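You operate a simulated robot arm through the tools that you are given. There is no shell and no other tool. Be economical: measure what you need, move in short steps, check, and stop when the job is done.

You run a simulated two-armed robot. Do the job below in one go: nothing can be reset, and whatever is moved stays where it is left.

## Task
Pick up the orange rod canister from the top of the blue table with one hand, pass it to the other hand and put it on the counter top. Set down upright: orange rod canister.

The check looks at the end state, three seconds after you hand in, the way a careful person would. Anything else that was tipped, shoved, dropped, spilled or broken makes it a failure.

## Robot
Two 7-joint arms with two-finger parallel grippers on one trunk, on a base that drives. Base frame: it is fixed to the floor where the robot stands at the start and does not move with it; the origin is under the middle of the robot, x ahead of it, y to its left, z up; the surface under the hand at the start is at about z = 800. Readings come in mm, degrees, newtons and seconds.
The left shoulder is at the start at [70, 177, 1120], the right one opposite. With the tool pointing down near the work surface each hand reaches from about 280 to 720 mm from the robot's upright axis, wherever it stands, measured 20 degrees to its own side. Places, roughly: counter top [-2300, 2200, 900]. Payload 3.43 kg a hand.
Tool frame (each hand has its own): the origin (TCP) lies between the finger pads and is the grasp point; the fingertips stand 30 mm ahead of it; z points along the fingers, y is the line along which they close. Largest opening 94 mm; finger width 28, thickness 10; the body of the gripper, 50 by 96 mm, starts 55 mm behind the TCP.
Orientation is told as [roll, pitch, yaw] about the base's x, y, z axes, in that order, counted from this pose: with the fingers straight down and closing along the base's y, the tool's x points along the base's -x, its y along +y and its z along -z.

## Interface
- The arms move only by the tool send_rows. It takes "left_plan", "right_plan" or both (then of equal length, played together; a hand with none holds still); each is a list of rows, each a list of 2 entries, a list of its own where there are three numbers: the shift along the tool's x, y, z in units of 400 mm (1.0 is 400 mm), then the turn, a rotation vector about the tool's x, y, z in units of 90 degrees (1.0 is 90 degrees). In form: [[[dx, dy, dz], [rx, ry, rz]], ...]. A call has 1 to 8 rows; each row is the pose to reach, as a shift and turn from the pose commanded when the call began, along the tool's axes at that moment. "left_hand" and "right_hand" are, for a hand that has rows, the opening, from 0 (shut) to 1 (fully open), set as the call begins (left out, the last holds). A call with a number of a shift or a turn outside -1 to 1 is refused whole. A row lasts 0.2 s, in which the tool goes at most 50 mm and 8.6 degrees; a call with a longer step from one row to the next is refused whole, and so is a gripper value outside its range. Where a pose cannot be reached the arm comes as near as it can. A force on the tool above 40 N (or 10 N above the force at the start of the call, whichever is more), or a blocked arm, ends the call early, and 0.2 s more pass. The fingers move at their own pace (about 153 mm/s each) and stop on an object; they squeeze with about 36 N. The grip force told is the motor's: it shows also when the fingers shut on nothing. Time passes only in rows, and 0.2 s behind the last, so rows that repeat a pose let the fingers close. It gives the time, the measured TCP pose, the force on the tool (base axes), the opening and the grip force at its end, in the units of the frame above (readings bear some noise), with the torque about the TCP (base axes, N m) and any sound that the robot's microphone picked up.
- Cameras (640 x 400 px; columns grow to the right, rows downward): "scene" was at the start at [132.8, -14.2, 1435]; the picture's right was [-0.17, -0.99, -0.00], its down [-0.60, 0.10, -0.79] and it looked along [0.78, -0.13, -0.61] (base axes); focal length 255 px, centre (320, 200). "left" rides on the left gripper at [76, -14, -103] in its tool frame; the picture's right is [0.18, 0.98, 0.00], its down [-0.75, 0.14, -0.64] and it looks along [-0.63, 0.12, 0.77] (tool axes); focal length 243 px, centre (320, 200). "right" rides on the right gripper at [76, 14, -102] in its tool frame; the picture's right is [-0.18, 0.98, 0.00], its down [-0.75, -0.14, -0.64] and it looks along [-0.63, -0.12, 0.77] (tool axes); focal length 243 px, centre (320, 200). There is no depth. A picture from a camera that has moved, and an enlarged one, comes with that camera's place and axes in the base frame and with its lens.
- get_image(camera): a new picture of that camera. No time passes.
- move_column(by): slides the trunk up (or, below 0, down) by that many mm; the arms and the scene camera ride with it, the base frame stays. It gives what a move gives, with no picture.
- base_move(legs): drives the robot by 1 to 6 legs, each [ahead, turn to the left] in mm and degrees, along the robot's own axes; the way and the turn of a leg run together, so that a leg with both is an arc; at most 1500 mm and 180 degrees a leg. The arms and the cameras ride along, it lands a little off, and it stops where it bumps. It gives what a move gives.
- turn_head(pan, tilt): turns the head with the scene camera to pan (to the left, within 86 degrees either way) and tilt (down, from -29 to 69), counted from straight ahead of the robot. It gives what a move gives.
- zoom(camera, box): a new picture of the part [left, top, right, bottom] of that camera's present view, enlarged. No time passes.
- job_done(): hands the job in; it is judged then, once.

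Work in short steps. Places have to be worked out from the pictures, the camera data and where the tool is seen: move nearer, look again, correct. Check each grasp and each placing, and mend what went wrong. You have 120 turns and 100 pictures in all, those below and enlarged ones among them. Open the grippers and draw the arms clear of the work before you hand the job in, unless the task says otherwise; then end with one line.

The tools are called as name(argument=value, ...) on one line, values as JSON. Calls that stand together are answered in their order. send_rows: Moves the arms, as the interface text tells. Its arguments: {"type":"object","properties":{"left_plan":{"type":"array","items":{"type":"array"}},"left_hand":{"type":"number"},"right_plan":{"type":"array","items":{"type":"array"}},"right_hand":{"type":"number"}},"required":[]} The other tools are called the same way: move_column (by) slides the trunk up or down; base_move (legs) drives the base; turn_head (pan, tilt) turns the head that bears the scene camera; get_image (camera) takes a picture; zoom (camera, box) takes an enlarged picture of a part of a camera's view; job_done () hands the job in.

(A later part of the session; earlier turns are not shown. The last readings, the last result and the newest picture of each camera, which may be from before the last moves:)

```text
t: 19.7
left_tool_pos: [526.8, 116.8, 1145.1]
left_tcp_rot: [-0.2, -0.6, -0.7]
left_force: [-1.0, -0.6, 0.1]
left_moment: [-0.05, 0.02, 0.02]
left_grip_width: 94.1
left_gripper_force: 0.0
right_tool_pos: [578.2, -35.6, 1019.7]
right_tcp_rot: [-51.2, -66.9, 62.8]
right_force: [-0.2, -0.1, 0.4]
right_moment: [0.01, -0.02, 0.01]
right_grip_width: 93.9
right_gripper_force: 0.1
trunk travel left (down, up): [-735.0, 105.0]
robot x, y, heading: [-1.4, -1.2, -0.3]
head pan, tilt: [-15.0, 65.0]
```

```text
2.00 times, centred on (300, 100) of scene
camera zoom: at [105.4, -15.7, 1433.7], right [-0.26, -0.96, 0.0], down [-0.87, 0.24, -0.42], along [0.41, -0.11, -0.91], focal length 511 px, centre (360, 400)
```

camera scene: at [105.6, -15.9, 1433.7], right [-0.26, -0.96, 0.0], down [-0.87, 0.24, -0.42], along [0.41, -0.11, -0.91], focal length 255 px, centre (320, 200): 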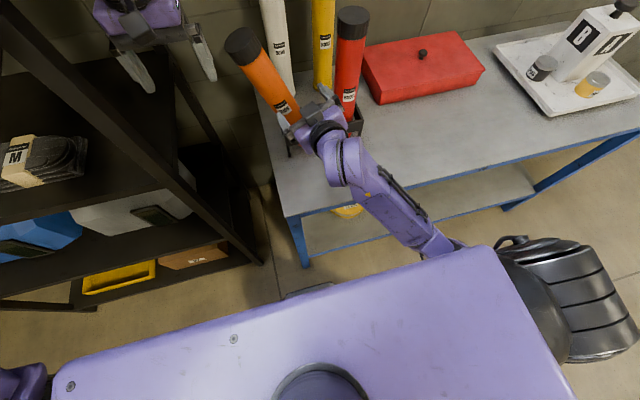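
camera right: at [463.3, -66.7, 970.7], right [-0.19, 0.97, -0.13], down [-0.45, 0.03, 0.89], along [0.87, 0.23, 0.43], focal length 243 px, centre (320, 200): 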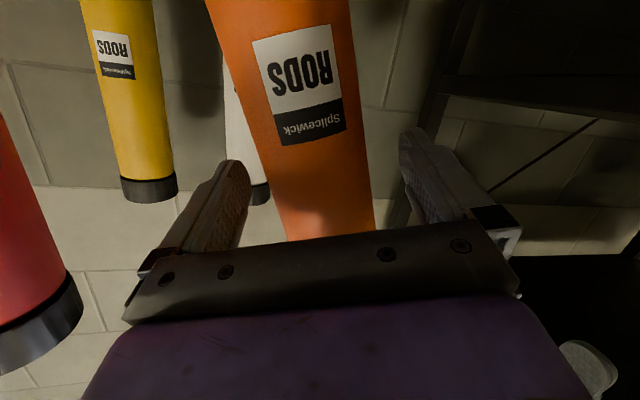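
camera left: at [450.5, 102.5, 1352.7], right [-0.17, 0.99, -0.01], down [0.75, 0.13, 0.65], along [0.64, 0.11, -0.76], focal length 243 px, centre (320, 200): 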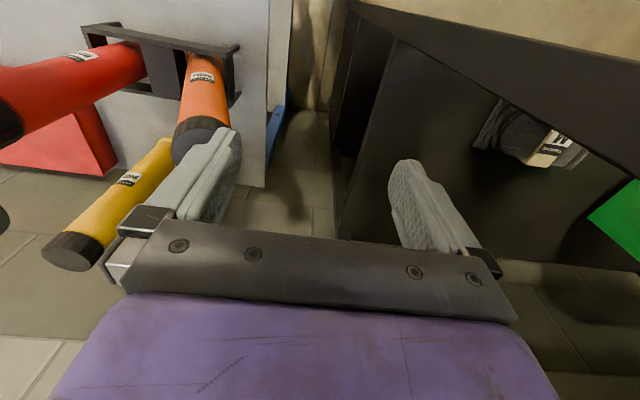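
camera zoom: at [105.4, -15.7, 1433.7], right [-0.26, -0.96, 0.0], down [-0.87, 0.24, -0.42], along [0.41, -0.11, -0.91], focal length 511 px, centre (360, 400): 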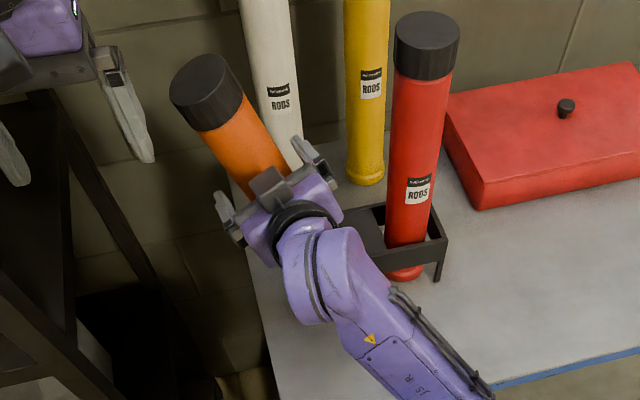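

The rod is centred and about 12 mm beyond the TCP. I advance 14 mm and close.

send_rows(right_plan=[[[0, 0, 0.035], [0, 0, 0]], [[0, 0, 0.035], [0, 0, 0]]])

send_rows(right_plan=[[[0, 0, 0], [0, 0, 0]], [[0, 0, 0], [0, 0, 0]], [[0, 0, 0], [0, 0, 0]], [[0, 0, 0], [0, 0, 0]]], right_hand=0)

get_image(camera="right")

zoom(camera="scene", box=[200, 0, 400, 200])

```text
t: 20.3
left_tool_pos: [526.6, 115.2, 1146.3]
left_tcp_rot: [-0.2, -0.6, -0.7]
left_force: [0.2, 0.2, 0.5]
left_moment: [-0.02, -0.01, -0.01]
left_grip_width: 94.1
left_gripper_force: 0.0
right_tool_pos: [593.3, -33.4, 1015.8]
right_tcp_rot: [-51.2, -67.1, 62.7]
right_force: [0.4, -0.5, 0.5]
right_moment: [-0.01, 0.03, 0.01]
right_grip_width: 93.9
right_gripper_force: 0.1
trunk travel left (down, up): [-735.0, 105.0]
robot x, y, heading: [0.7, 2.8, 0.0]
head pan, tilt: [-15.0, 65.0]
```

```text
t: 21.3
left_tool_pos: [528.1, 113.7, 1145.8]
left_tcp_rot: [-0.2, -0.7, -0.7]
left_force: [0.6, 0.5, -0.9]
left_moment: [0.0, 0.0, -0.01]
left_grip_width: 94.1
left_gripper_force: 0.0
right_tool_pos: [593.5, -36.5, 1017.5]
right_tcp_rot: [-51.5, -67.0, 63.0]
right_force: [2.8, -8.7, 7.3]
right_moment: [-1.2, -0.43, 0.01]
right_grip_width: 61.2
right_gripper_force: 35.7
trunk travel left (down, up): [-735.0, 105.0]
robot x, y, heading: [2.0, 1.7, -0.2]
head pan, tilt: [-15.0, 65.0]
```

```text
60 pictures are left
camera right: at [477.8, -66.6, 967.7], right [-0.19, 0.97, -0.13], down [-0.45, 0.03, 0.89], along [0.87, 0.23, 0.43], focal length 243 px, centre (320, 200)
```

right: 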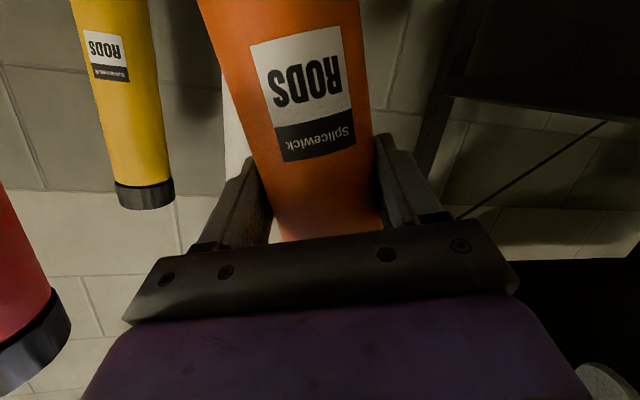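

```text
2.00 times, centred on (300, 100) of scene
camera zoom: at [105.3, -17.5, 1433.8], right [-0.26, -0.96, 0.0], down [-0.87, 0.24, -0.42], along [0.41, -0.11, -0.91], focal length 511 px, centre (360, 400)
```

zoom: 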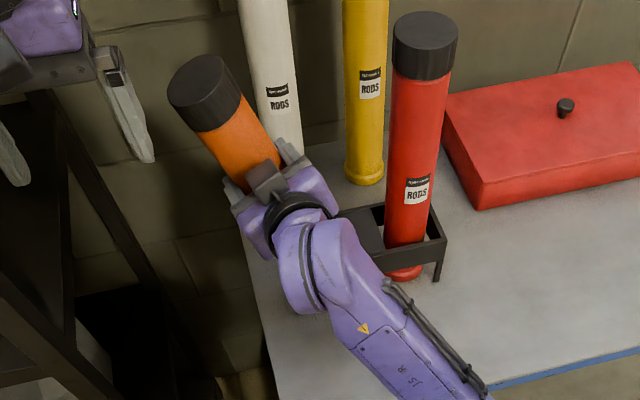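

Gripped on the body (61 mm, 36 N). I lift 15 mm along the rod axis to test the hold.

send_rows(right_plan=[[[-0.012, 0, 0], [0, 0, 0]], [[-0.025, 0, 0], [0, 0, 0]], [[-0.038, 0, 0], [0, 0, 0]], [[-0.038, 0, 0], [0, 0, 0]]])

get_image(camera="right")

zoom(camera="scene", box=[200, 0, 400, 200])

```text
t: 22.3
left_tool_pos: [527.1, 112.3, 1145.4]
left_tcp_rot: [-0.1, -0.5, -0.7]
left_force: [-0.1, 1.4, 0.3]
left_moment: [0.03, 0.0, -0.01]
left_grip_width: 94.0
left_gripper_force: 0.2
right_tool_pos: [597.1, -31.8, 1030.0]
right_tcp_rot: [-50.8, -67.0, 62.4]
right_force: [1.2, -13.3, -5.6]
right_moment: [-0.8, -0.02, 0.02]
right_grip_width: 61.4
right_gripper_force: 36.2
trunk travel left (down, up): [-735.0, 105.0]
robot x, y, heading: [0.8, -0.4, -0.3]
head pan, tilt: [-15.0, 65.0]
```

```text
58 pictures are left
camera right: at [481.8, -62.1, 980.4], right [-0.19, 0.97, -0.13], down [-0.45, 0.03, 0.9], along [0.87, 0.23, 0.43], focal length 243 px, centre (320, 200)
```

right: 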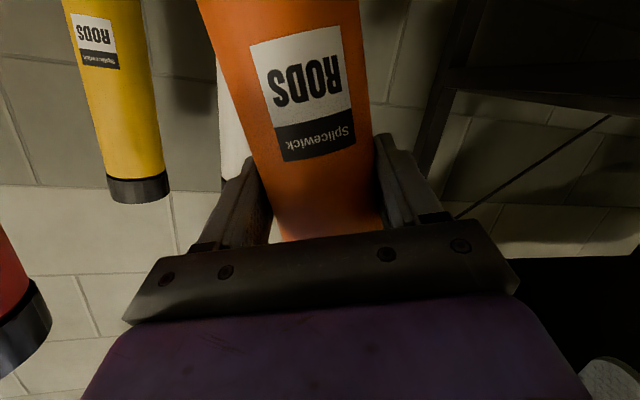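

```text
2.00 times, centred on (300, 100) of scene
camera zoom: at [106.7, -19.0, 1433.6], right [-0.26, -0.96, 0.0], down [-0.87, 0.24, -0.42], along [0.41, -0.11, -0.91], focal length 511 px, centre (360, 400)
```

zoom: 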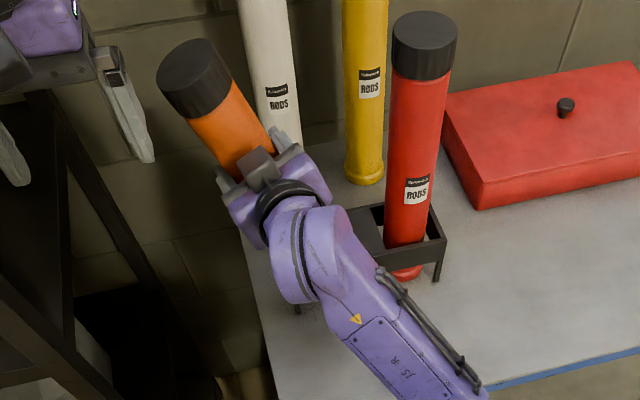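

The hold is firm and the label hasn't moved against the pads. Now I bring the rod upright while shifting to -y, so it pivots about its base inside the slot.

send_rows(right_plan=[[[0.002, -0.025, -0.008], [0, 0, 0.04]], [[0.004, -0.05, -0.016], [0, 0, 0.08]], [[0.006, -0.074, -0.024], [0, 0, 0.12]], [[0.009, -0.099, -0.033], [0, 0, 0.16]], [[0.011, -0.124, -0.041], [0, 0, 0.2]], [[0.011, -0.124, -0.041], [0, 0, 0.2]]])

get_image(camera="right")

zoom(camera="scene", box=[200, 0, 400, 200])

```text
t: 23.7
left_tool_pos: [528.8, 113.0, 1146.9]
left_tcp_rot: [-0.1, -0.4, -0.6]
left_force: [0.7, 0.4, -0.2]
left_moment: [0.0, -0.02, 0.02]
left_grip_width: 94.0
left_gripper_force: 0.1
right_tool_pos: [532.7, -31.5, 1079.4]
right_tcp_rot: [-2.3, -76.0, 11.5]
right_force: [9.2, -9.8, 5.0]
right_moment: [-1.98, -2.06, -0.35]
right_grip_width: 67.8
right_gripper_force: 36.2
right hand out of reach, approached as far as the arm can: row 1, 2, 3, 4, 5, 6
trunk travel left (down, up): [-735.0, 105.0]
robot x, y, heading: [-2.1, 2.2, -0.1]
head pan, tilt: [-15.0, 65.0]
```

```text
56 pictures are left
camera right: at [413.2, -37.0, 1029.8], right [-0.11, 0.98, 0.17], down [-0.41, -0.2, 0.89], along [0.9, 0.03, 0.43], focal length 243 px, centre (320, 200)
```

right: 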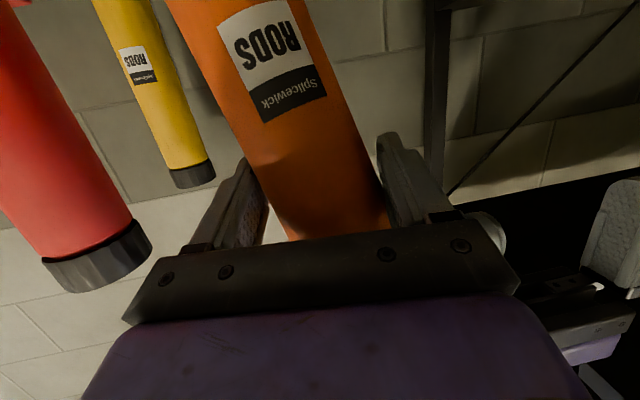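

```text
2.00 times, centred on (300, 100) of scene
camera zoom: at [107.0, -18.8, 1433.7], right [-0.26, -0.96, 0.0], down [-0.87, 0.24, -0.42], along [0.41, -0.11, -0.91], focal length 511 px, centre (360, 400)
```

zoom: 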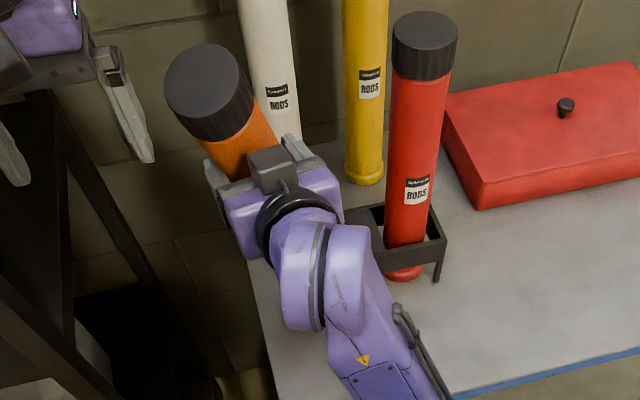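

The arm again hit a limit and went toward the robot and upward instead. I check the rod and rack with a full view.

turn_head(pan=-10, tilt=45)

get_image(camera="scene")

get_image(camera="left")

```text
t: 24.5
left_tool_pos: [526.3, 112.6, 1145.8]
left_tcp_rot: [-0.2, -0.5, -0.7]
left_force: [-0.1, -0.2, 0.2]
left_moment: [-0.01, -0.02, -0.01]
left_grip_width: 94.0
left_gripper_force: 0.0
right_tool_pos: [531.4, -29.6, 1079.0]
right_tcp_rot: [-2.9, -75.8, 12.1]
right_force: [8.8, -12.0, 12.3]
right_moment: [-2.54, -2.31, -0.47]
right_grip_width: 68.2
right_gripper_force: 35.9
trunk travel left (down, up): [-735.0, 105.0]
robot x, y, heading: [2.5, -3.0, -0.3]
head pan, tilt: [-10.0, 45.0]
```

```text
54 pictures are left
camera scene: at [126.9, -16.8, 1458.8], right [-0.18, -0.98, 0.0], down [-0.7, 0.13, -0.71], along [0.7, -0.12, -0.71], focal length 255 px, centre (320, 200)
```

scene: 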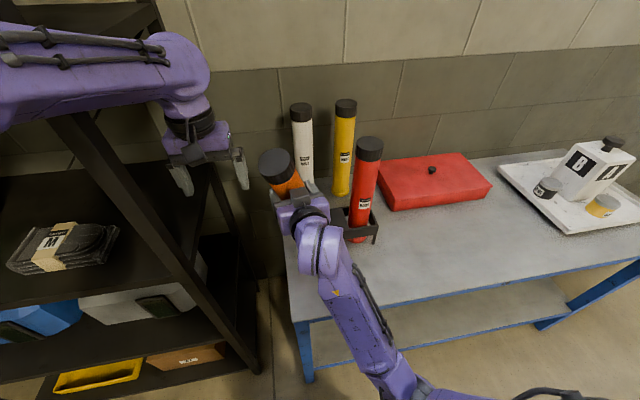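

```text
53 pictures are left
camera left: at [449.7, 100.4, 1248.2], right [-0.17, 0.98, 0.0], down [0.75, 0.13, 0.65], along [0.64, 0.11, -0.76], focal length 243 px, centre (320, 200)
```

left: 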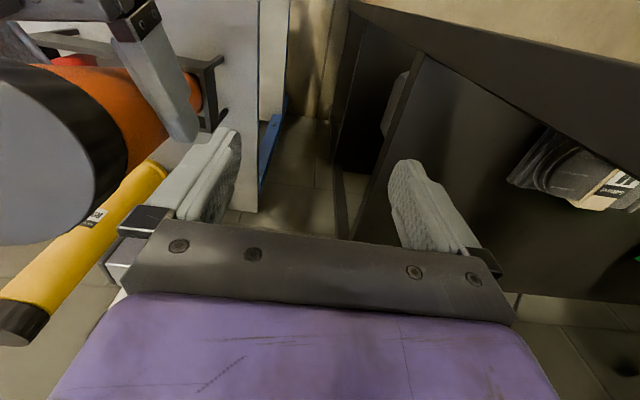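

The rod is still held and still in its slot. The column lifts purely vertically with no IK trouble, so I raise it in small steps.

move_column(by=35)

zoom(camera="scene", box=[230, 80, 430, 280])

```text
t: 25.3
left_tool_pos: [526.4, 114.1, 1182.0]
left_tcp_rot: [-0.2, -0.6, -0.6]
left_force: [0.6, 0.2, 0.2]
left_moment: [0.01, 0.0, 0.01]
left_grip_width: 94.1
left_gripper_force: 0.0
right_tool_pos: [529.7, -26.4, 1112.2]
right_tcp_rot: [-2.2, -75.6, 11.6]
right_force: [0.2, -5.5, 1.6]
right_moment: [-1.19, -0.08, -0.36]
right_grip_width: 67.6
right_gripper_force: 36.4
trunk travel left (down, up): [-770.0, 70.0]
robot x, y, heading: [0.2, -0.4, -0.2]
head pan, tilt: [-10.0, 45.0]
```

```text
2.00 times, centred on (330, 180) of scene
camera zoom: at [126.9, -15.6, 1493.9], right [-0.18, -0.98, 0.0], down [-0.7, 0.13, -0.71], along [0.7, -0.12, -0.71], focal length 511 px, centre (300, 240)
```

zoom: 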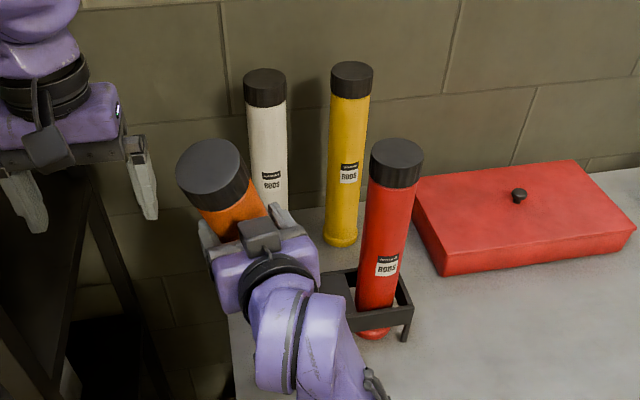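

Forces dropped, and the red rod and rack are undisturbed. I raise the remaining 70 mm.

move_column(by=70)

get_image(camera="scene")

get_image(camera="right")

get_image(camera="left")

```text
t: 26.4
left_tool_pos: [527.8, 114.9, 1251.2]
left_tcp_rot: [-0.3, -0.6, -0.8]
left_force: [-0.6, 0.6, 0.0]
left_moment: [0.02, -0.01, 0.05]
left_grip_width: 94.3
left_gripper_force: 0.1
right_tool_pos: [531.1, -27.0, 1181.7]
right_tcp_rot: [-2.7, -75.6, 11.9]
right_force: [0.1, -0.5, -2.4]
right_moment: [0.0, 0.04, -0.01]
right_grip_width: 59.5
right_gripper_force: 36.0
trunk travel left (down, up): [-840.0, 0.0]
robot x, y, heading: [-2.7, 3.9, -0.2]
head pan, tilt: [-10.0, 45.0]
```

```text
51 pictures are left
camera scene: at [127.6, -14.0, 1563.7], right [-0.18, -0.98, 0.0], down [-0.7, 0.13, -0.71], along [0.7, -0.13, -0.71], focal length 255 px, centre (320, 200)
```

scene: 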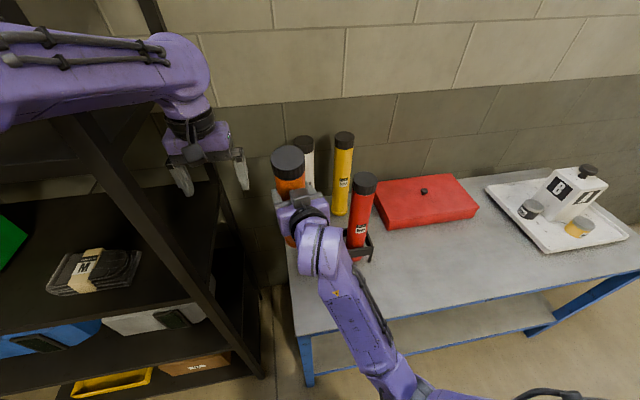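

```text
50 pictures are left
camera right: at [411.8, -33.6, 1133.0], right [-0.11, 0.98, 0.17], down [-0.41, -0.2, 0.89], along [0.91, 0.03, 0.42], focal length 243 px, centre (320, 200)
```

right: 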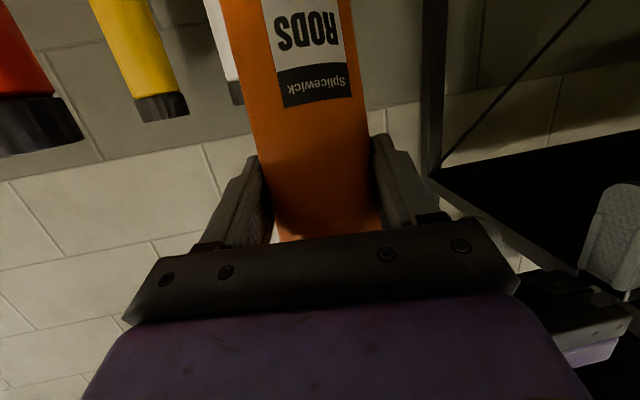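

```text
49 pictures are left
camera left: at [450.2, 102.9, 1352.6], right [-0.17, 0.98, -0.01], down [0.75, 0.14, 0.65], along [0.64, 0.11, -0.76], focal length 243 px, centre (320, 200)
```

left: 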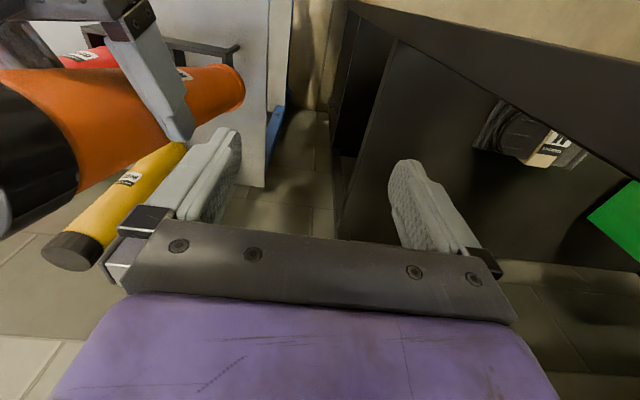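

The rod is out of the rack and hangs nearly upright at a light load. I back the base away from the table to get room for the handover.

base_move(legs=[[-300, 0]])

get_image(camera="scene")

```text
t: 28.4
left_tool_pos: [231.2, 115.0, 1250.3]
left_tcp_rot: [-0.2, -0.5, -0.8]
left_force: [0.3, -0.4, 0.4]
left_moment: [-0.01, 0.02, -0.03]
left_grip_width: 94.2
left_gripper_force: 0.1
right_tool_pos: [232.9, -25.1, 1183.2]
right_tcp_rot: [-2.1, -75.6, 11.3]
right_force: [-0.4, 0.2, -2.0]
right_moment: [0.0, 0.07, 0.01]
right_grip_width: 59.3
right_gripper_force: 35.9
trunk travel left (down, up): [-840.0, 0.0]
robot x, y, heading: [-295.2, 1.4, -0.2]
head pan, tilt: [-10.0, 45.0]
```

```text
48 pictures are left
camera scene: at [-170.2, -12.8, 1563.5], right [-0.18, -0.98, 0.0], down [-0.7, 0.13, -0.71], along [0.69, -0.12, -0.71], focal length 255 px, centre (320, 200)
```

scene: 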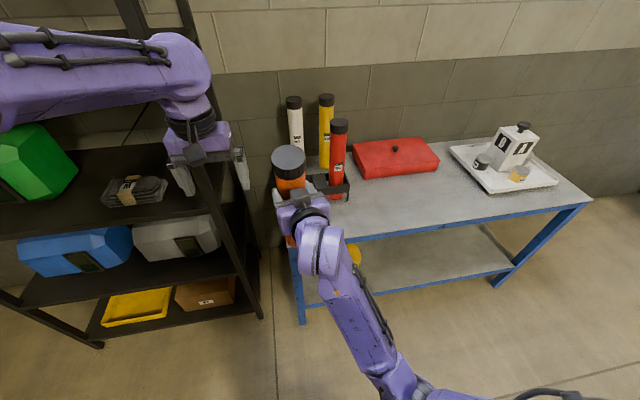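

The table and rack look undisturbed. The rod hangs with its top tilted slightly back toward me. I will take it by the cap from above with the left hand, centred properly this time, because the first grasp was about 12 mm off in x. I raise the left hand first and look.

send_rows(left_plan=[[[0, 0, -0.07], [0, 0, 0]], [[0, 0, -0.14], [0, 0, 0]], [[0, 0, -0.21], [0, 0, 0]], [[0, 0, -0.28], [0, 0, 0]], [[0, 0, -0.28], [0, 0, 0]]])

get_image(camera="left")

```text
t: 29.6
left_tool_pos: [228.2, 114.8, 1363.0]
left_tcp_rot: [-0.2, -0.4, -0.8]
left_force: [0.7, 0.1, -0.2]
left_moment: [-0.01, -0.02, 0.0]
left_grip_width: 93.9
left_gripper_force: 0.1
right_tool_pos: [230.9, -26.6, 1182.8]
right_tcp_rot: [-2.4, -75.6, 11.6]
right_force: [0.0, -1.1, -1.3]
right_moment: [-0.01, 0.07, 0.0]
right_grip_width: 59.7
right_gripper_force: 36.0
trunk travel left (down, up): [-840.0, 0.0]
robot x, y, heading: [-297.4, 0.3, 0.1]
head pan, tilt: [-10.0, 45.0]
```

```text
47 pictures are left
camera left: at [150.2, 102.7, 1465.4], right [-0.17, 0.99, -0.01], down [0.75, 0.13, 0.65], along [0.64, 0.11, -0.76], focal length 243 px, centre (320, 200)
```

left: 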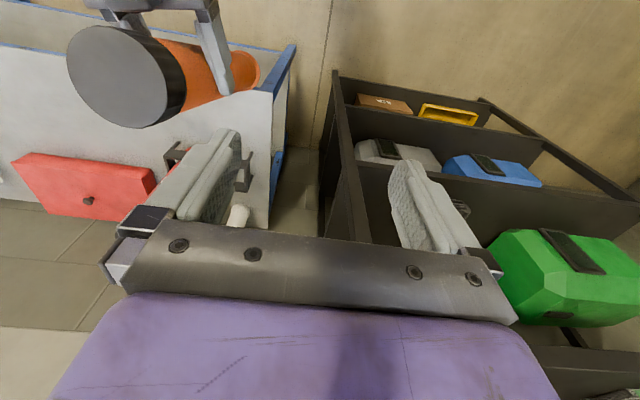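

The cap top is at about (209, -21, 1293) with an 11° backward tilt. I move the left hand over it and pitch 11° to match.

send_rows(left_plan=[[[0.02, -0.084, 0], [0, -0.03, 0]], [[0.04, -0.168, 0], [0, -0.06, 0]], [[0.06, -0.251, 0], [0, -0.09, 0]], [[0.078, -0.335, 0], [0, -0.122, 0]], [[0.078, -0.335, 0], [0, -0.122, 0]]])

get_image(camera="left")

zoom(camera="scene", box=[200, 60, 400, 260])

```text
t: 30.8
left_tool_pos: [193.4, -15.9, 1362.6]
left_tcp_rot: [-0.3, -11.5, -0.8]
left_force: [0.2, 0.9, 0.1]
left_moment: [-0.03, 0.03, -0.01]
left_grip_width: 94.0
left_gripper_force: 0.1
right_tool_pos: [232.0, -27.3, 1182.3]
right_tcp_rot: [-2.5, -75.7, 11.6]
right_force: [0.1, -0.3, -2.0]
right_moment: [0.01, 0.03, -0.01]
right_grip_width: 59.6
right_gripper_force: 35.8
trunk travel left (down, up): [-840.0, 0.0]
robot x, y, heading: [-297.5, -2.0, -0.2]
head pan, tilt: [-10.0, 45.0]
```

```text
46 pictures are left
camera left: at [98.3, -29.6, 1447.6], right [-0.17, 0.98, -0.04], down [0.61, 0.14, 0.78], along [0.77, 0.11, -0.63], focal length 243 px, centre (320, 200)
```

left: 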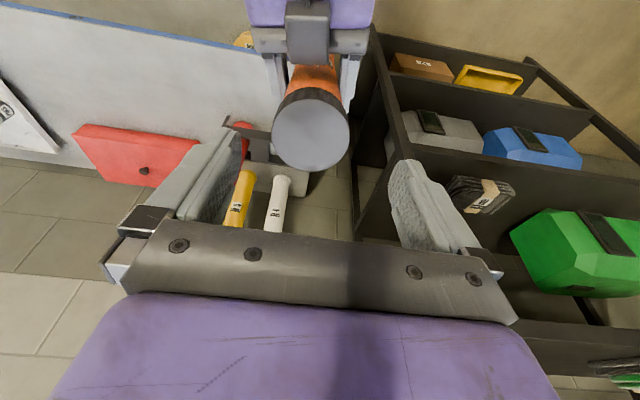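

```text
2.00 times, centred on (300, 160) of scene
camera zoom: at [-171.9, -11.9, 1563.7], right [-0.18, -0.98, 0.0], down [-0.7, 0.12, -0.71], along [0.7, -0.13, -0.71], focal length 511 px, centre (360, 280)
```

zoom: 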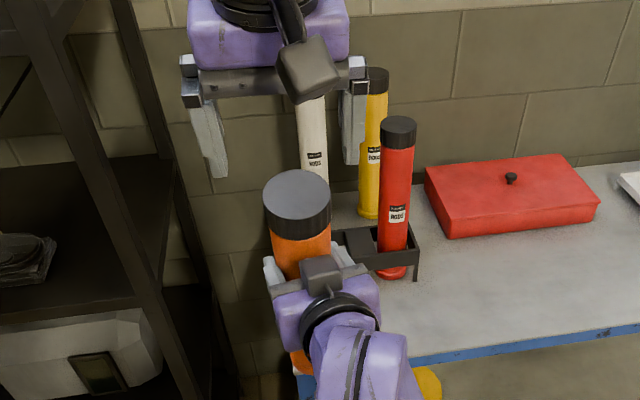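

Using the true diameters (cap 64, body 59.5), the rod is about 12 mm further out than I triangulated, with the cap top near (223, -24, 1279). I come down to just above it and recheck.

send_rows(left_plan=[[[-0.015, -0.008, 0.05], [0, 0, 0]], [[-0.03, -0.015, 0.105], [0, 0, 0]], [[-0.03, -0.015, 0.105], [0, 0, 0]]])

get_image(camera="left")

zoom(camera="scene", box=[200, 60, 400, 260])

```text
t: 31.6
left_tool_pos: [213.0, -23.9, 1324.3]
left_tcp_rot: [-0.3, -11.6, -0.7]
left_force: [-0.6, -0.6, -0.7]
left_moment: [-0.03, -0.01, -0.01]
left_grip_width: 94.2
left_gripper_force: 0.1
right_tool_pos: [231.0, -25.1, 1183.8]
right_tcp_rot: [-2.5, -75.7, 11.7]
right_force: [-0.5, -0.5, -1.7]
right_moment: [-0.02, 0.03, 0.0]
right_grip_width: 59.7
right_gripper_force: 36.7
trunk travel left (down, up): [-840.0, 0.0]
robot x, y, heading: [-296.5, -2.1, -0.5]
head pan, tilt: [-10.0, 45.0]
```

```text
44 pictures are left
camera left: at [117.7, -36.1, 1409.7], right [-0.17, 0.98, -0.04], down [0.61, 0.14, 0.78], along [0.77, 0.1, -0.63], focal length 243 px, centre (320, 200)
```

left: 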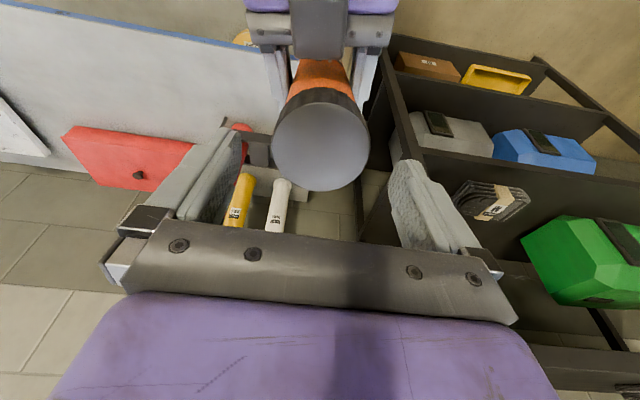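

```text
2.00 times, centred on (300, 160) of scene
camera zoom: at [-173.1, -12.1, 1563.8], right [-0.18, -0.98, 0.0], down [-0.7, 0.12, -0.71], along [0.7, -0.13, -0.71], focal length 511 px, centre (360, 280)
```

zoom: 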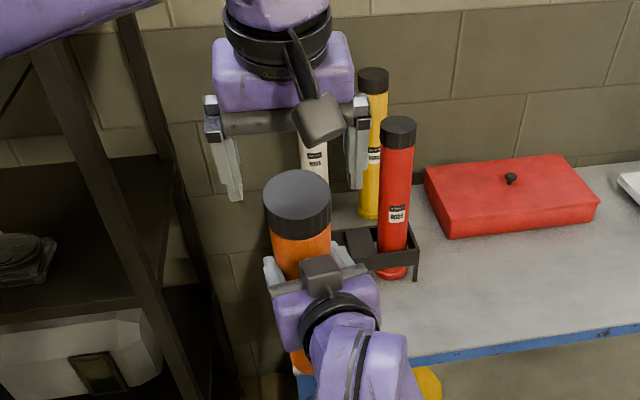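

The cap is well centred and 39 mm below the TCP. I descend 70 mm along the tool.

send_rows(left_plan=[[[0.002, 0, 0.06], [0, 0, 0]], [[0.004, 0, 0.12], [0, 0, 0]], [[0.005, 0, 0.175], [0, 0, 0]], [[0.005, 0, 0.175], [0, 0, 0]]])

get_image(camera="left")

zoom(camera="scene", box=[200, 60, 400, 260])

```text
t: 32.6
left_tool_pos: [225.2, -26.4, 1254.7]
left_tcp_rot: [-0.3, -11.6, -0.6]
left_force: [-0.2, -0.3, 0.3]
left_moment: [-0.01, -0.03, 0.02]
left_grip_width: 94.1
left_gripper_force: 0.1
right_tool_pos: [232.3, -26.4, 1183.5]
right_tcp_rot: [-2.3, -75.7, 11.6]
right_force: [-0.8, 0.3, -1.3]
right_moment: [0.0, 0.01, 0.0]
right_grip_width: 59.7
right_gripper_force: 36.4
trunk travel left (down, up): [-840.0, 0.0]
robot x, y, heading: [-303.0, 2.4, -0.4]
head pan, tilt: [-10.0, 45.0]
```

```text
42 pictures are left
camera left: at [130.5, -37.1, 1340.8], right [-0.17, 0.98, -0.04], down [0.61, 0.14, 0.78], along [0.77, 0.1, -0.63], focal length 243 px, centre (320, 200)
```

left: 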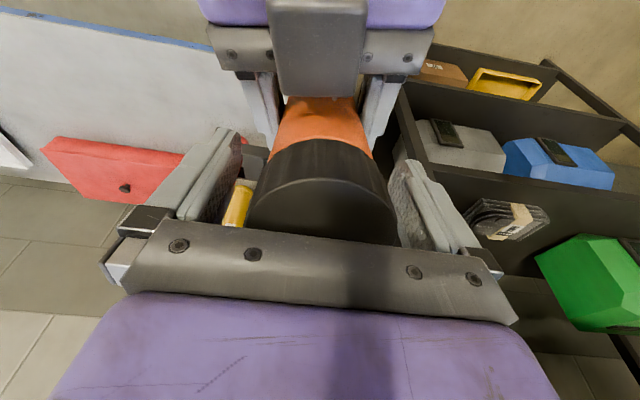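

```text
2.00 times, centred on (300, 160) of scene
camera zoom: at [-172.3, -12.5, 1563.7], right [-0.18, -0.98, 0.0], down [-0.7, 0.12, -0.71], along [0.7, -0.13, -0.71], focal length 511 px, centre (360, 280)
```

zoom: 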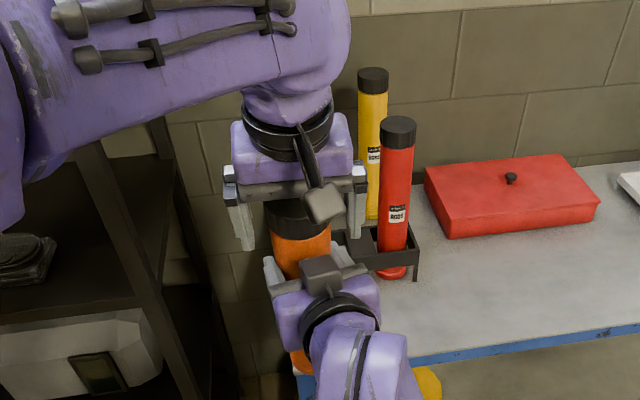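

The fingers straddle the cap centrally and clear of the right hand. I close the left.

send_rows(left_plan=[[[0, 0, 0], [0, 0, 0]], [[0, 0, 0], [0, 0, 0]], [[0, 0, 0], [0, 0, 0]], [[0, 0, 0], [0, 0, 0]]], left_hand=0)

get_image(camera="left")

```text
t: 33.6
left_tool_pos: [226.9, -24.7, 1254.4]
left_tcp_rot: [-0.2, -11.6, -0.7]
left_force: [0.9, 2.0, 0.7]
left_moment: [0.03, 0.02, 0.0]
left_grip_width: 62.1
left_gripper_force: 36.1
right_tool_pos: [230.8, -27.4, 1184.0]
right_tcp_rot: [-2.3, -75.7, 11.4]
right_force: [-1.2, -3.2, -2.9]
right_moment: [0.12, -0.05, -0.01]
right_grip_width: 59.1
right_gripper_force: 36.3
trunk travel left (down, up): [-840.0, 0.0]
robot x, y, heading: [-295.1, 6.5, -0.3]
head pan, tilt: [-10.0, 45.0]
```

```text
40 pictures are left
camera left: at [130.7, -37.2, 1340.6], right [-0.17, 0.98, -0.04], down [0.61, 0.14, 0.78], along [0.77, 0.11, -0.63], focal length 243 px, centre (320, 200)
```

left: 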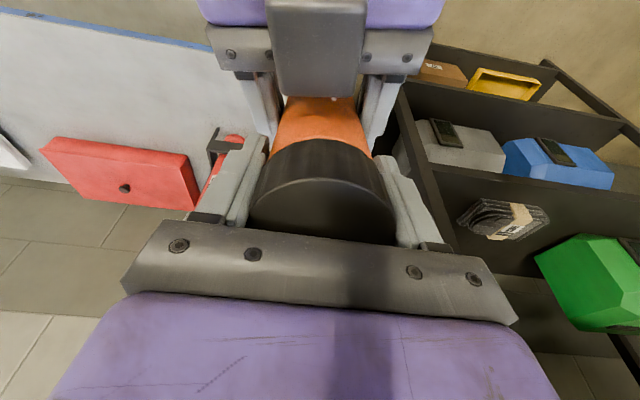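

Left grip reads 62 mm at 36 N. I test it with a small 5 mm tug upward while the right still holds, and watch the force.

send_rows(left_plan=[[[0, 0, -0.006], [0, 0, 0]], [[0, 0, -0.0125], [0, 0, 0]], [[0, 0, -0.0125], [0, 0, 0]]])

```text
t: 34.4
left_tool_pos: [224.3, -24.2, 1258.5]
left_tcp_rot: [-0.1, -11.4, -0.7]
left_force: [15.1, 0.2, -22.0]
left_moment: [0.08, -0.41, 0.2]
left_grip_width: 61.9
left_gripper_force: 35.7
right_tool_pos: [231.7, -26.9, 1185.6]
right_tcp_rot: [-2.7, -76.1, 11.9]
right_force: [-14.9, -0.3, 20.3]
right_moment: [0.0, -0.58, -0.15]
right_grip_width: 59.3
right_gripper_force: 35.9
trunk travel left (down, up): [-840.0, 0.0]
robot x, y, heading: [-297.2, 1.5, -0.1]
head pan, tilt: [-10.0, 45.0]
```

The left hand holds over 22 N against the pull. I relax the tug and open the right hand.

send_rows(left_plan=[[[0, 0, 0.01], [0, 0, 0]], [[0, 0, 0.01], [0, 0, 0]]])

send_rows(right_plan=[[[0, 0, 0], [0, 0, 0]], [[0, 0, 0], [0, 0, 0]], [[0, 0, 0], [0, 0, 0]]], right_hand=1)

get_image(camera="left")

get_image(camera="right")

```text
t: 35.0
left_tool_pos: [226.1, -24.6, 1256.4]
left_tcp_rot: [-0.3, -11.5, -0.9]
left_force: [6.5, -1.7, -13.8]
left_moment: [0.16, 0.13, 0.08]
left_grip_width: 61.8
left_gripper_force: 36.2
right_tool_pos: [231.9, -26.5, 1183.9]
right_tcp_rot: [-2.3, -75.7, 11.4]
right_force: [-6.4, 3.0, 11.4]
right_moment: [-0.3, -0.55, -0.1]
right_grip_width: 59.4
right_gripper_force: 36.4
trunk travel left (down, up): [-840.0, 0.0]
robot x, y, heading: [-297.9, -0.1, -0.5]
head pan, tilt: [-10.0, 45.0]
```

```text
t: 35.8
left_tool_pos: [225.5, -24.7, 1257.0]
left_tcp_rot: [-0.3, -11.4, -0.6]
left_force: [-0.3, -0.4, -1.0]
left_moment: [-0.01, 0.04, -0.01]
left_grip_width: 61.6
left_gripper_force: 35.9
right_tool_pos: [231.4, -26.8, 1184.0]
right_tcp_rot: [-2.4, -75.7, 11.5]
right_force: [0.5, -0.9, -0.1]
right_moment: [-0.01, 0.02, 0.01]
right_grip_width: 94.0
right_gripper_force: 0.0
trunk travel left (down, up): [-840.0, 0.0]
robot x, y, heading: [-300.4, 1.8, -0.4]
head pan, tilt: [-10.0, 45.0]
```

```text
39 pictures are left
camera left: at [130.0, -36.4, 1341.9], right [-0.17, 0.99, -0.04], down [0.61, 0.14, 0.78], along [0.77, 0.11, -0.63], focal length 243 px, centre (320, 200)
```

left: 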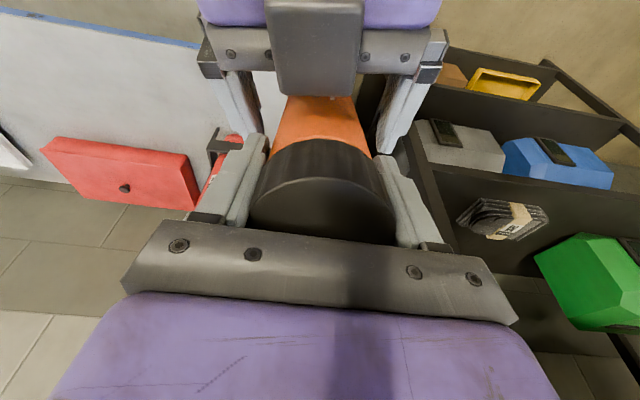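

```text
38 pictures are left
camera right: at [111.9, -32.7, 1134.2], right [-0.11, 0.98, 0.17], down [-0.41, -0.2, 0.89], along [0.91, 0.03, 0.42], focal length 243 px, centre (320, 200)
```

right: 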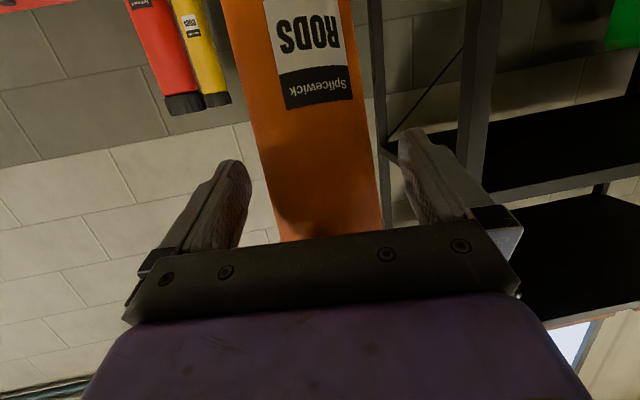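

The left hand now holds the rod alone. I carry it forward out of the open right fingers.

send_rows(left_plan=[[[-0.05, 0, 0.005], [0, 0, 0]], [[-0.11, 0, 0.01], [0, 0, 0]], [[-0.17, 0, 0.015], [0, 0, 0]], [[-0.23, 0, 0.02], [0, 0, 0]], [[-0.23, 0, 0.02], [0, 0, 0]]])

get_image(camera="right")

get_image(camera="scene")

```text
t: 37.0
left_tool_pos: [320.1, -19.8, 1270.0]
left_tcp_rot: [-0.8, -11.6, 0.0]
left_force: [-0.2, 0.6, -1.7]
left_moment: [0.0, 0.06, -0.01]
left_grip_width: 61.9
left_gripper_force: 35.7
right_tool_pos: [230.1, -27.1, 1183.0]
right_tcp_rot: [-2.3, -75.6, 11.5]
right_force: [0.4, 0.1, 0.4]
right_moment: [-0.01, -0.01, 0.03]
right_grip_width: 94.1
right_gripper_force: 0.0
trunk travel left (down, up): [-840.0, 0.0]
robot x, y, heading: [-300.8, 0.6, -0.2]
head pan, tilt: [-10.0, 45.0]
```

```text
37 pictures are left
camera right: at [110.8, -32.9, 1134.6], right [-0.11, 0.98, 0.17], down [-0.41, -0.2, 0.89], along [0.91, 0.03, 0.42], focal length 243 px, centre (320, 200)
```

right: 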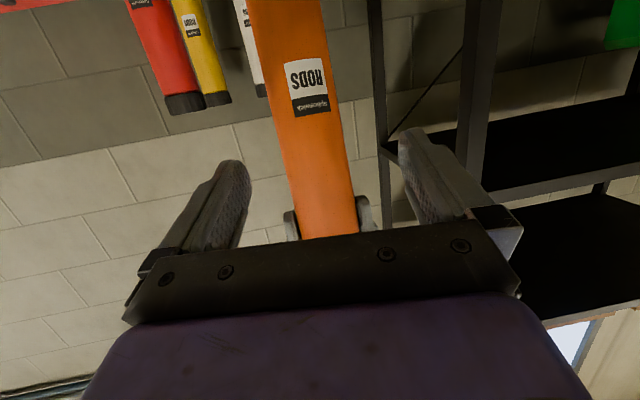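

```text
36 pictures are left
camera scene: at [-173.7, -12.8, 1563.9], right [-0.18, -0.98, 0.0], down [-0.7, 0.13, -0.71], along [0.7, -0.13, -0.71], focal length 255 px, centre (320, 200)
```

scene: 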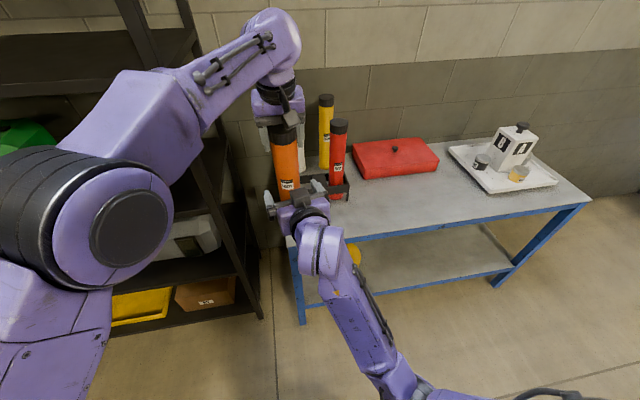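

I move the right hand aside to the right.

send_rows(right_plan=[[[0.005, -0.1, -0.015], [0, 0, 0]], [[0.009, -0.2, -0.03], [0, 0, 0]], [[0.014, -0.3, -0.045], [0, 0, 0]], [[0.018, -0.395, -0.06], [0, 0, 0]], [[0.018, -0.395, -0.06], [0, 0, 0]]])

base_move(legs=[[-300, 0]])

turn_head(pan=86, tilt=20)

get_image(camera="scene")

```text
t: 38.2
left_tool_pos: [321.7, -20.4, 1268.9]
left_tcp_rot: [-0.8, -11.3, 0.0]
left_force: [0.4, 0.3, -1.6]
left_moment: [0.01, 0.05, -0.02]
left_grip_width: 62.0
left_gripper_force: 35.9
right_tool_pos: [180.5, -79.2, 1208.7]
right_tcp_rot: [-2.3, -75.7, 11.4]
right_force: [0.3, -0.5, 0.0]
right_moment: [-0.02, -0.03, -0.01]
right_grip_width: 94.1
right_gripper_force: 0.0
right hand out of reach, approached as far as the arm can: row 1, 2, 3, 4, 5
trunk travel left (down, up): [-840.0, 0.0]
robot x, y, heading: [-302.1, 2.8, -0.2]
head pan, tilt: [-10.0, 45.0]
```

```text
t: 40.3
left_tool_pos: [19.0, -19.3, 1270.4]
left_tcp_rot: [-0.9, -11.4, 0.0]
left_force: [0.6, 0.0, -1.3]
left_moment: [0.0, 0.05, -0.03]
left_grip_width: 62.0
left_gripper_force: 36.4
right_tool_pos: [-121.6, -78.4, 1205.9]
right_tcp_rot: [-2.4, -75.7, 11.4]
right_force: [0.9, -0.3, -0.1]
right_moment: [0.01, 0.01, 0.0]
right_grip_width: 93.8
right_gripper_force: 0.0
trunk travel left (down, up): [-840.0, 0.0]
robot x, y, heading: [-602.4, 4.3, -0.3]
head pan, tilt: [-10.0, 45.0]
```

```text
t: 42.0
left_tool_pos: [18.3, -19.3, 1269.7]
left_tcp_rot: [-0.8, -11.4, 0.2]
left_force: [0.1, 0.7, -1.3]
left_moment: [-0.01, 0.08, -0.04]
left_grip_width: 62.0
left_gripper_force: 36.0
right_tool_pos: [-123.2, -78.5, 1207.5]
right_tcp_rot: [-2.4, -75.6, 11.6]
right_force: [0.3, -0.4, 0.0]
right_moment: [-0.04, 0.02, 0.0]
right_grip_width: 94.2
right_gripper_force: 0.1
trunk travel left (down, up): [-840.0, 0.0]
robot x, y, heading: [-602.3, 3.2, 0.2]
head pan, tilt: [85.9, 20.0]
```

```text
35 pictures are left
camera scene: at [-548.0, 95.6, 1602.4], right [1.0, -0.08, 0.0], down [-0.03, -0.34, -0.94], along [0.07, 0.94, -0.34], focal length 255 px, centre (320, 200)
```

scene: 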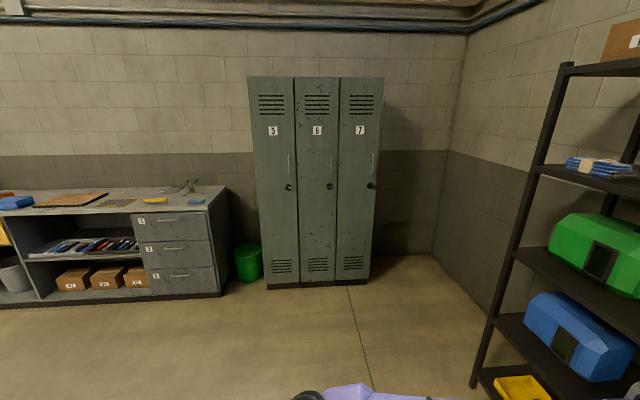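

The counter runs along the far wall, its front at about y 2050 and its right end near x -1300. I turn left to face it and look ahead before driving.

base_move(legs=[[0, 125]])

turn_head(pan=0, tilt=25)

get_image(camera="scene")

```text
t: 47.5
left_tool_pos: [-929.9, 531.5, 1269.3]
left_tcp_rot: [-0.9, -11.4, 123.9]
left_force: [0.5, 0.1, -1.2]
left_moment: [-0.06, -0.04, 0.02]
left_grip_width: 62.0
left_gripper_force: 36.5
right_tool_pos: [-802.2, 446.7, 1208.5]
right_tcp_rot: [-2.5, -75.8, 135.2]
right_force: [-0.4, -0.2, 0.3]
right_moment: [-0.02, -0.01, 0.01]
right_grip_width: 93.9
right_gripper_force: 0.0
trunk travel left (down, up): [-840.0, 0.0]
robot x, y, heading: [-604.3, 5.2, 123.4]
head pan, tilt: [85.9, 20.0]
```

```text
t: 49.1
left_tool_pos: [-930.6, 530.5, 1269.0]
left_tcp_rot: [-0.9, -11.5, 123.9]
left_force: [0.3, 0.3, -1.8]
left_moment: [-0.01, -0.03, 0.02]
left_grip_width: 61.9
left_gripper_force: 36.7
right_tool_pos: [-801.8, 446.8, 1207.3]
right_tcp_rot: [-2.5, -75.7, 135.2]
right_force: [-0.2, -1.0, 0.4]
right_moment: [0.02, 0.01, -0.01]
right_grip_width: 93.8
right_gripper_force: 0.0
trunk travel left (down, up): [-840.0, 0.0]
robot x, y, heading: [-603.3, 3.5, 123.6]
head pan, tilt: [0.0, 25.0]
```

```text
34 pictures are left
camera scene: at [-684.5, 122.2, 1594.3], right [0.83, 0.55, 0.0], down [0.23, -0.35, -0.91], along [-0.5, 0.76, -0.42], focal length 255 px, centre (320, 200)
```

scene: 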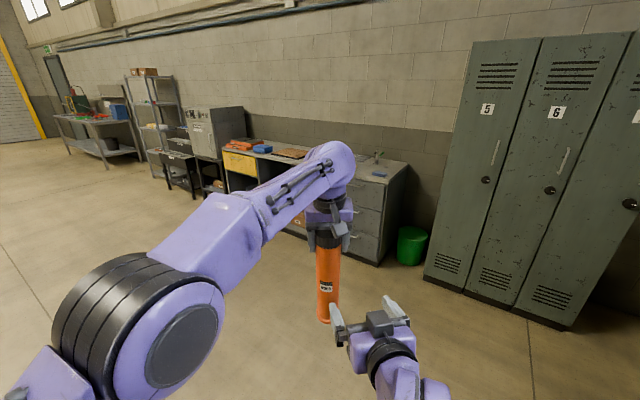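

The floor ahead is clear. I drive 1400 mm toward the counter and look again.

base_move(legs=[[0, 6.5], [1400, 0], [0, -38]])

turn_head(pan=0, tilt=35)

get_image(camera="scene")

```text
t: 58.4
left_tool_pos: [-1500.7, 1691.1, 1272.9]
left_tcp_rot: [-1.1, -11.6, 92.4]
left_force: [-0.3, 0.5, -1.5]
left_moment: [-0.06, -0.02, -0.02]
left_grip_width: 61.6
left_gripper_force: 35.8
right_tool_pos: [-1434.4, 1552.8, 1207.3]
right_tcp_rot: [-2.5, -75.6, 103.8]
right_force: [-0.4, 0.4, -0.5]
right_moment: [0.0, 0.0, -0.02]
right_grip_width: 94.0
right_gripper_force: 0.1
trunk travel left (down, up): [-840.0, 0.0]
robot x, y, heading: [-1497.6, 1067.9, 91.9]
head pan, tilt: [0.0, 25.0]
```

```text
t: 59.1
left_tool_pos: [-1498.7, 1691.9, 1272.1]
left_tcp_rot: [-1.2, -11.5, 92.4]
left_force: [0.2, -0.5, -2.6]
left_moment: [-0.07, 0.03, 0.02]
left_grip_width: 61.8
left_gripper_force: 36.4
right_tool_pos: [-1434.2, 1551.9, 1207.2]
right_tcp_rot: [-2.5, -75.7, 103.7]
right_force: [-0.5, 0.3, 0.4]
right_moment: [0.01, 0.0, 0.02]
right_grip_width: 93.9
right_gripper_force: 0.0
trunk travel left (down, up): [-840.0, 0.0]
robot x, y, heading: [-1497.8, 1065.8, 92.1]
head pan, tilt: [0.0, 35.0]
```

```text
33 pictures are left
camera scene: at [-1504.1, 1208.4, 1578.6], right [1.0, 0.03, 0.0], down [0.02, -0.57, -0.82], along [-0.03, 0.82, -0.57], focal length 255 px, centre (320, 200)
```

scene: 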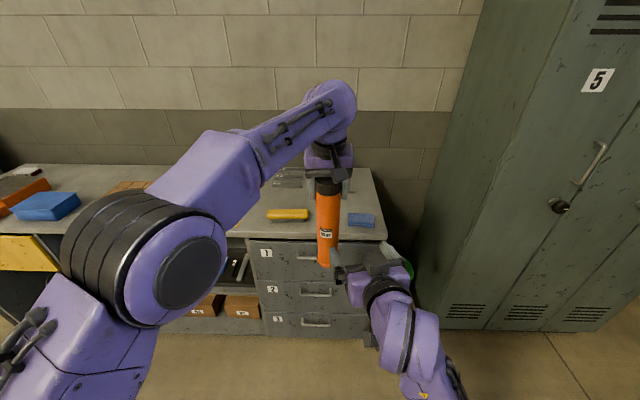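

There's a free gap between the yellow and blue items at about x -1505, y 2050, straight ahead. I level the rod with an 11.5° pitch correction, then drive forward 250 mm.

send_rows(left_plan=[[[0, 0, 0], [0, 0.064, 0]], [[0, 0, -0.02], [0, 0.128, 0]], [[0, 0, -0.05], [0.012, 0.128, 0]], [[0, 0, -0.05], [0.012, 0.128, 0]]])

base_move(legs=[[250, -2]])

turn_head(pan=0, tilt=45)

get_image(camera="scene")

get_image(camera="left")

```text
t: 60.1
left_tool_pos: [-1517.0, 1679.1, 1282.6]
left_tcp_rot: [-2.2, -0.1, 92.1]
left_force: [-0.9, 0.1, -1.8]
left_moment: [-0.01, 0.02, 0.02]
left_grip_width: 61.4
left_gripper_force: 36.5
left hand out of reach, approached as far as the arm can: row 2, 3, 4
right_tool_pos: [-1434.2, 1552.6, 1207.2]
right_tcp_rot: [-2.4, -75.7, 103.6]
right_force: [-0.5, 0.0, -0.5]
right_moment: [0.01, -0.01, 0.0]
right_grip_width: 94.0
right_gripper_force: 0.1
trunk travel left (down, up): [-840.0, 0.0]
robot x, y, heading: [-1500.0, 1065.0, 91.7]
head pan, tilt: [0.0, 35.0]
```

```text
t: 62.0
left_tool_pos: [-1499.1, 1928.8, 1285.8]
left_tcp_rot: [-2.2, -0.2, 90.0]
left_force: [0.0, 0.8, -2.6]
left_moment: [0.0, 0.03, 0.0]
left_grip_width: 61.5
left_gripper_force: 35.9
right_tool_pos: [-1420.5, 1800.1, 1208.5]
right_tcp_rot: [-2.6, -75.8, 101.7]
right_force: [0.0, -0.3, -0.1]
right_moment: [-0.02, 0.0, 0.0]
right_grip_width: 93.7
right_gripper_force: 0.0
trunk travel left (down, up): [-840.0, 0.0]
robot x, y, heading: [-1500.8, 1320.8, 89.9]
head pan, tilt: [0.0, 35.0]
```

```text
t: 62.7
left_tool_pos: [-1499.4, 1931.4, 1283.7]
left_tcp_rot: [-2.2, -0.2, 90.0]
left_force: [-0.3, -0.2, -2.3]
left_moment: [0.02, 0.0, 0.01]
left_grip_width: 61.6
left_gripper_force: 35.8
right_tool_pos: [-1420.4, 1801.7, 1207.5]
right_tcp_rot: [-2.4, -75.8, 101.7]
right_force: [-0.9, 0.0, 0.1]
right_moment: [-0.01, 0.0, 0.0]
right_grip_width: 94.1
right_gripper_force: 0.1
trunk travel left (down, up): [-840.0, 0.0]
robot x, y, heading: [-1502.7, 1324.0, 89.9]
head pan, tilt: [0.0, 45.0]
```

```text
32 pictures are left
camera scene: at [-1503.5, 1455.1, 1563.7], right [1.0, 0.0, 0.0], down [0.0, -0.71, -0.71], along [0.0, 0.71, -0.71], focal length 255 px, centre (320, 200)
```

scene: 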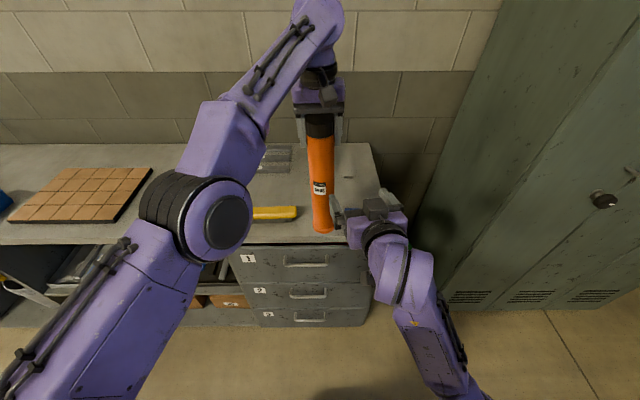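

```text
31 pictures are left
camera left: at [-1489.0, 1855.3, 1387.0], right [-0.98, -0.18, -0.04], down [-0.16, 0.75, 0.64], along [-0.09, 0.63, -0.77], focal length 243 px, centre (320, 200)
```

left: 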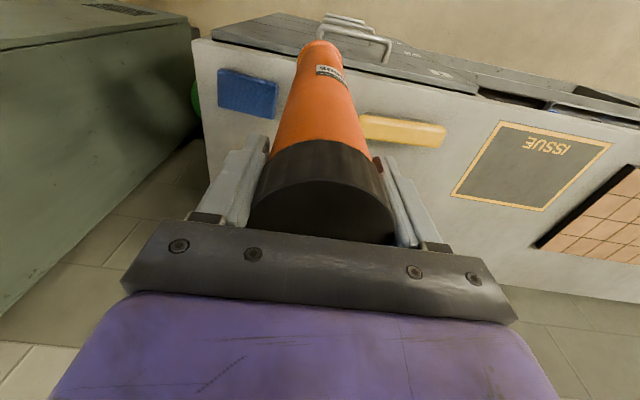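

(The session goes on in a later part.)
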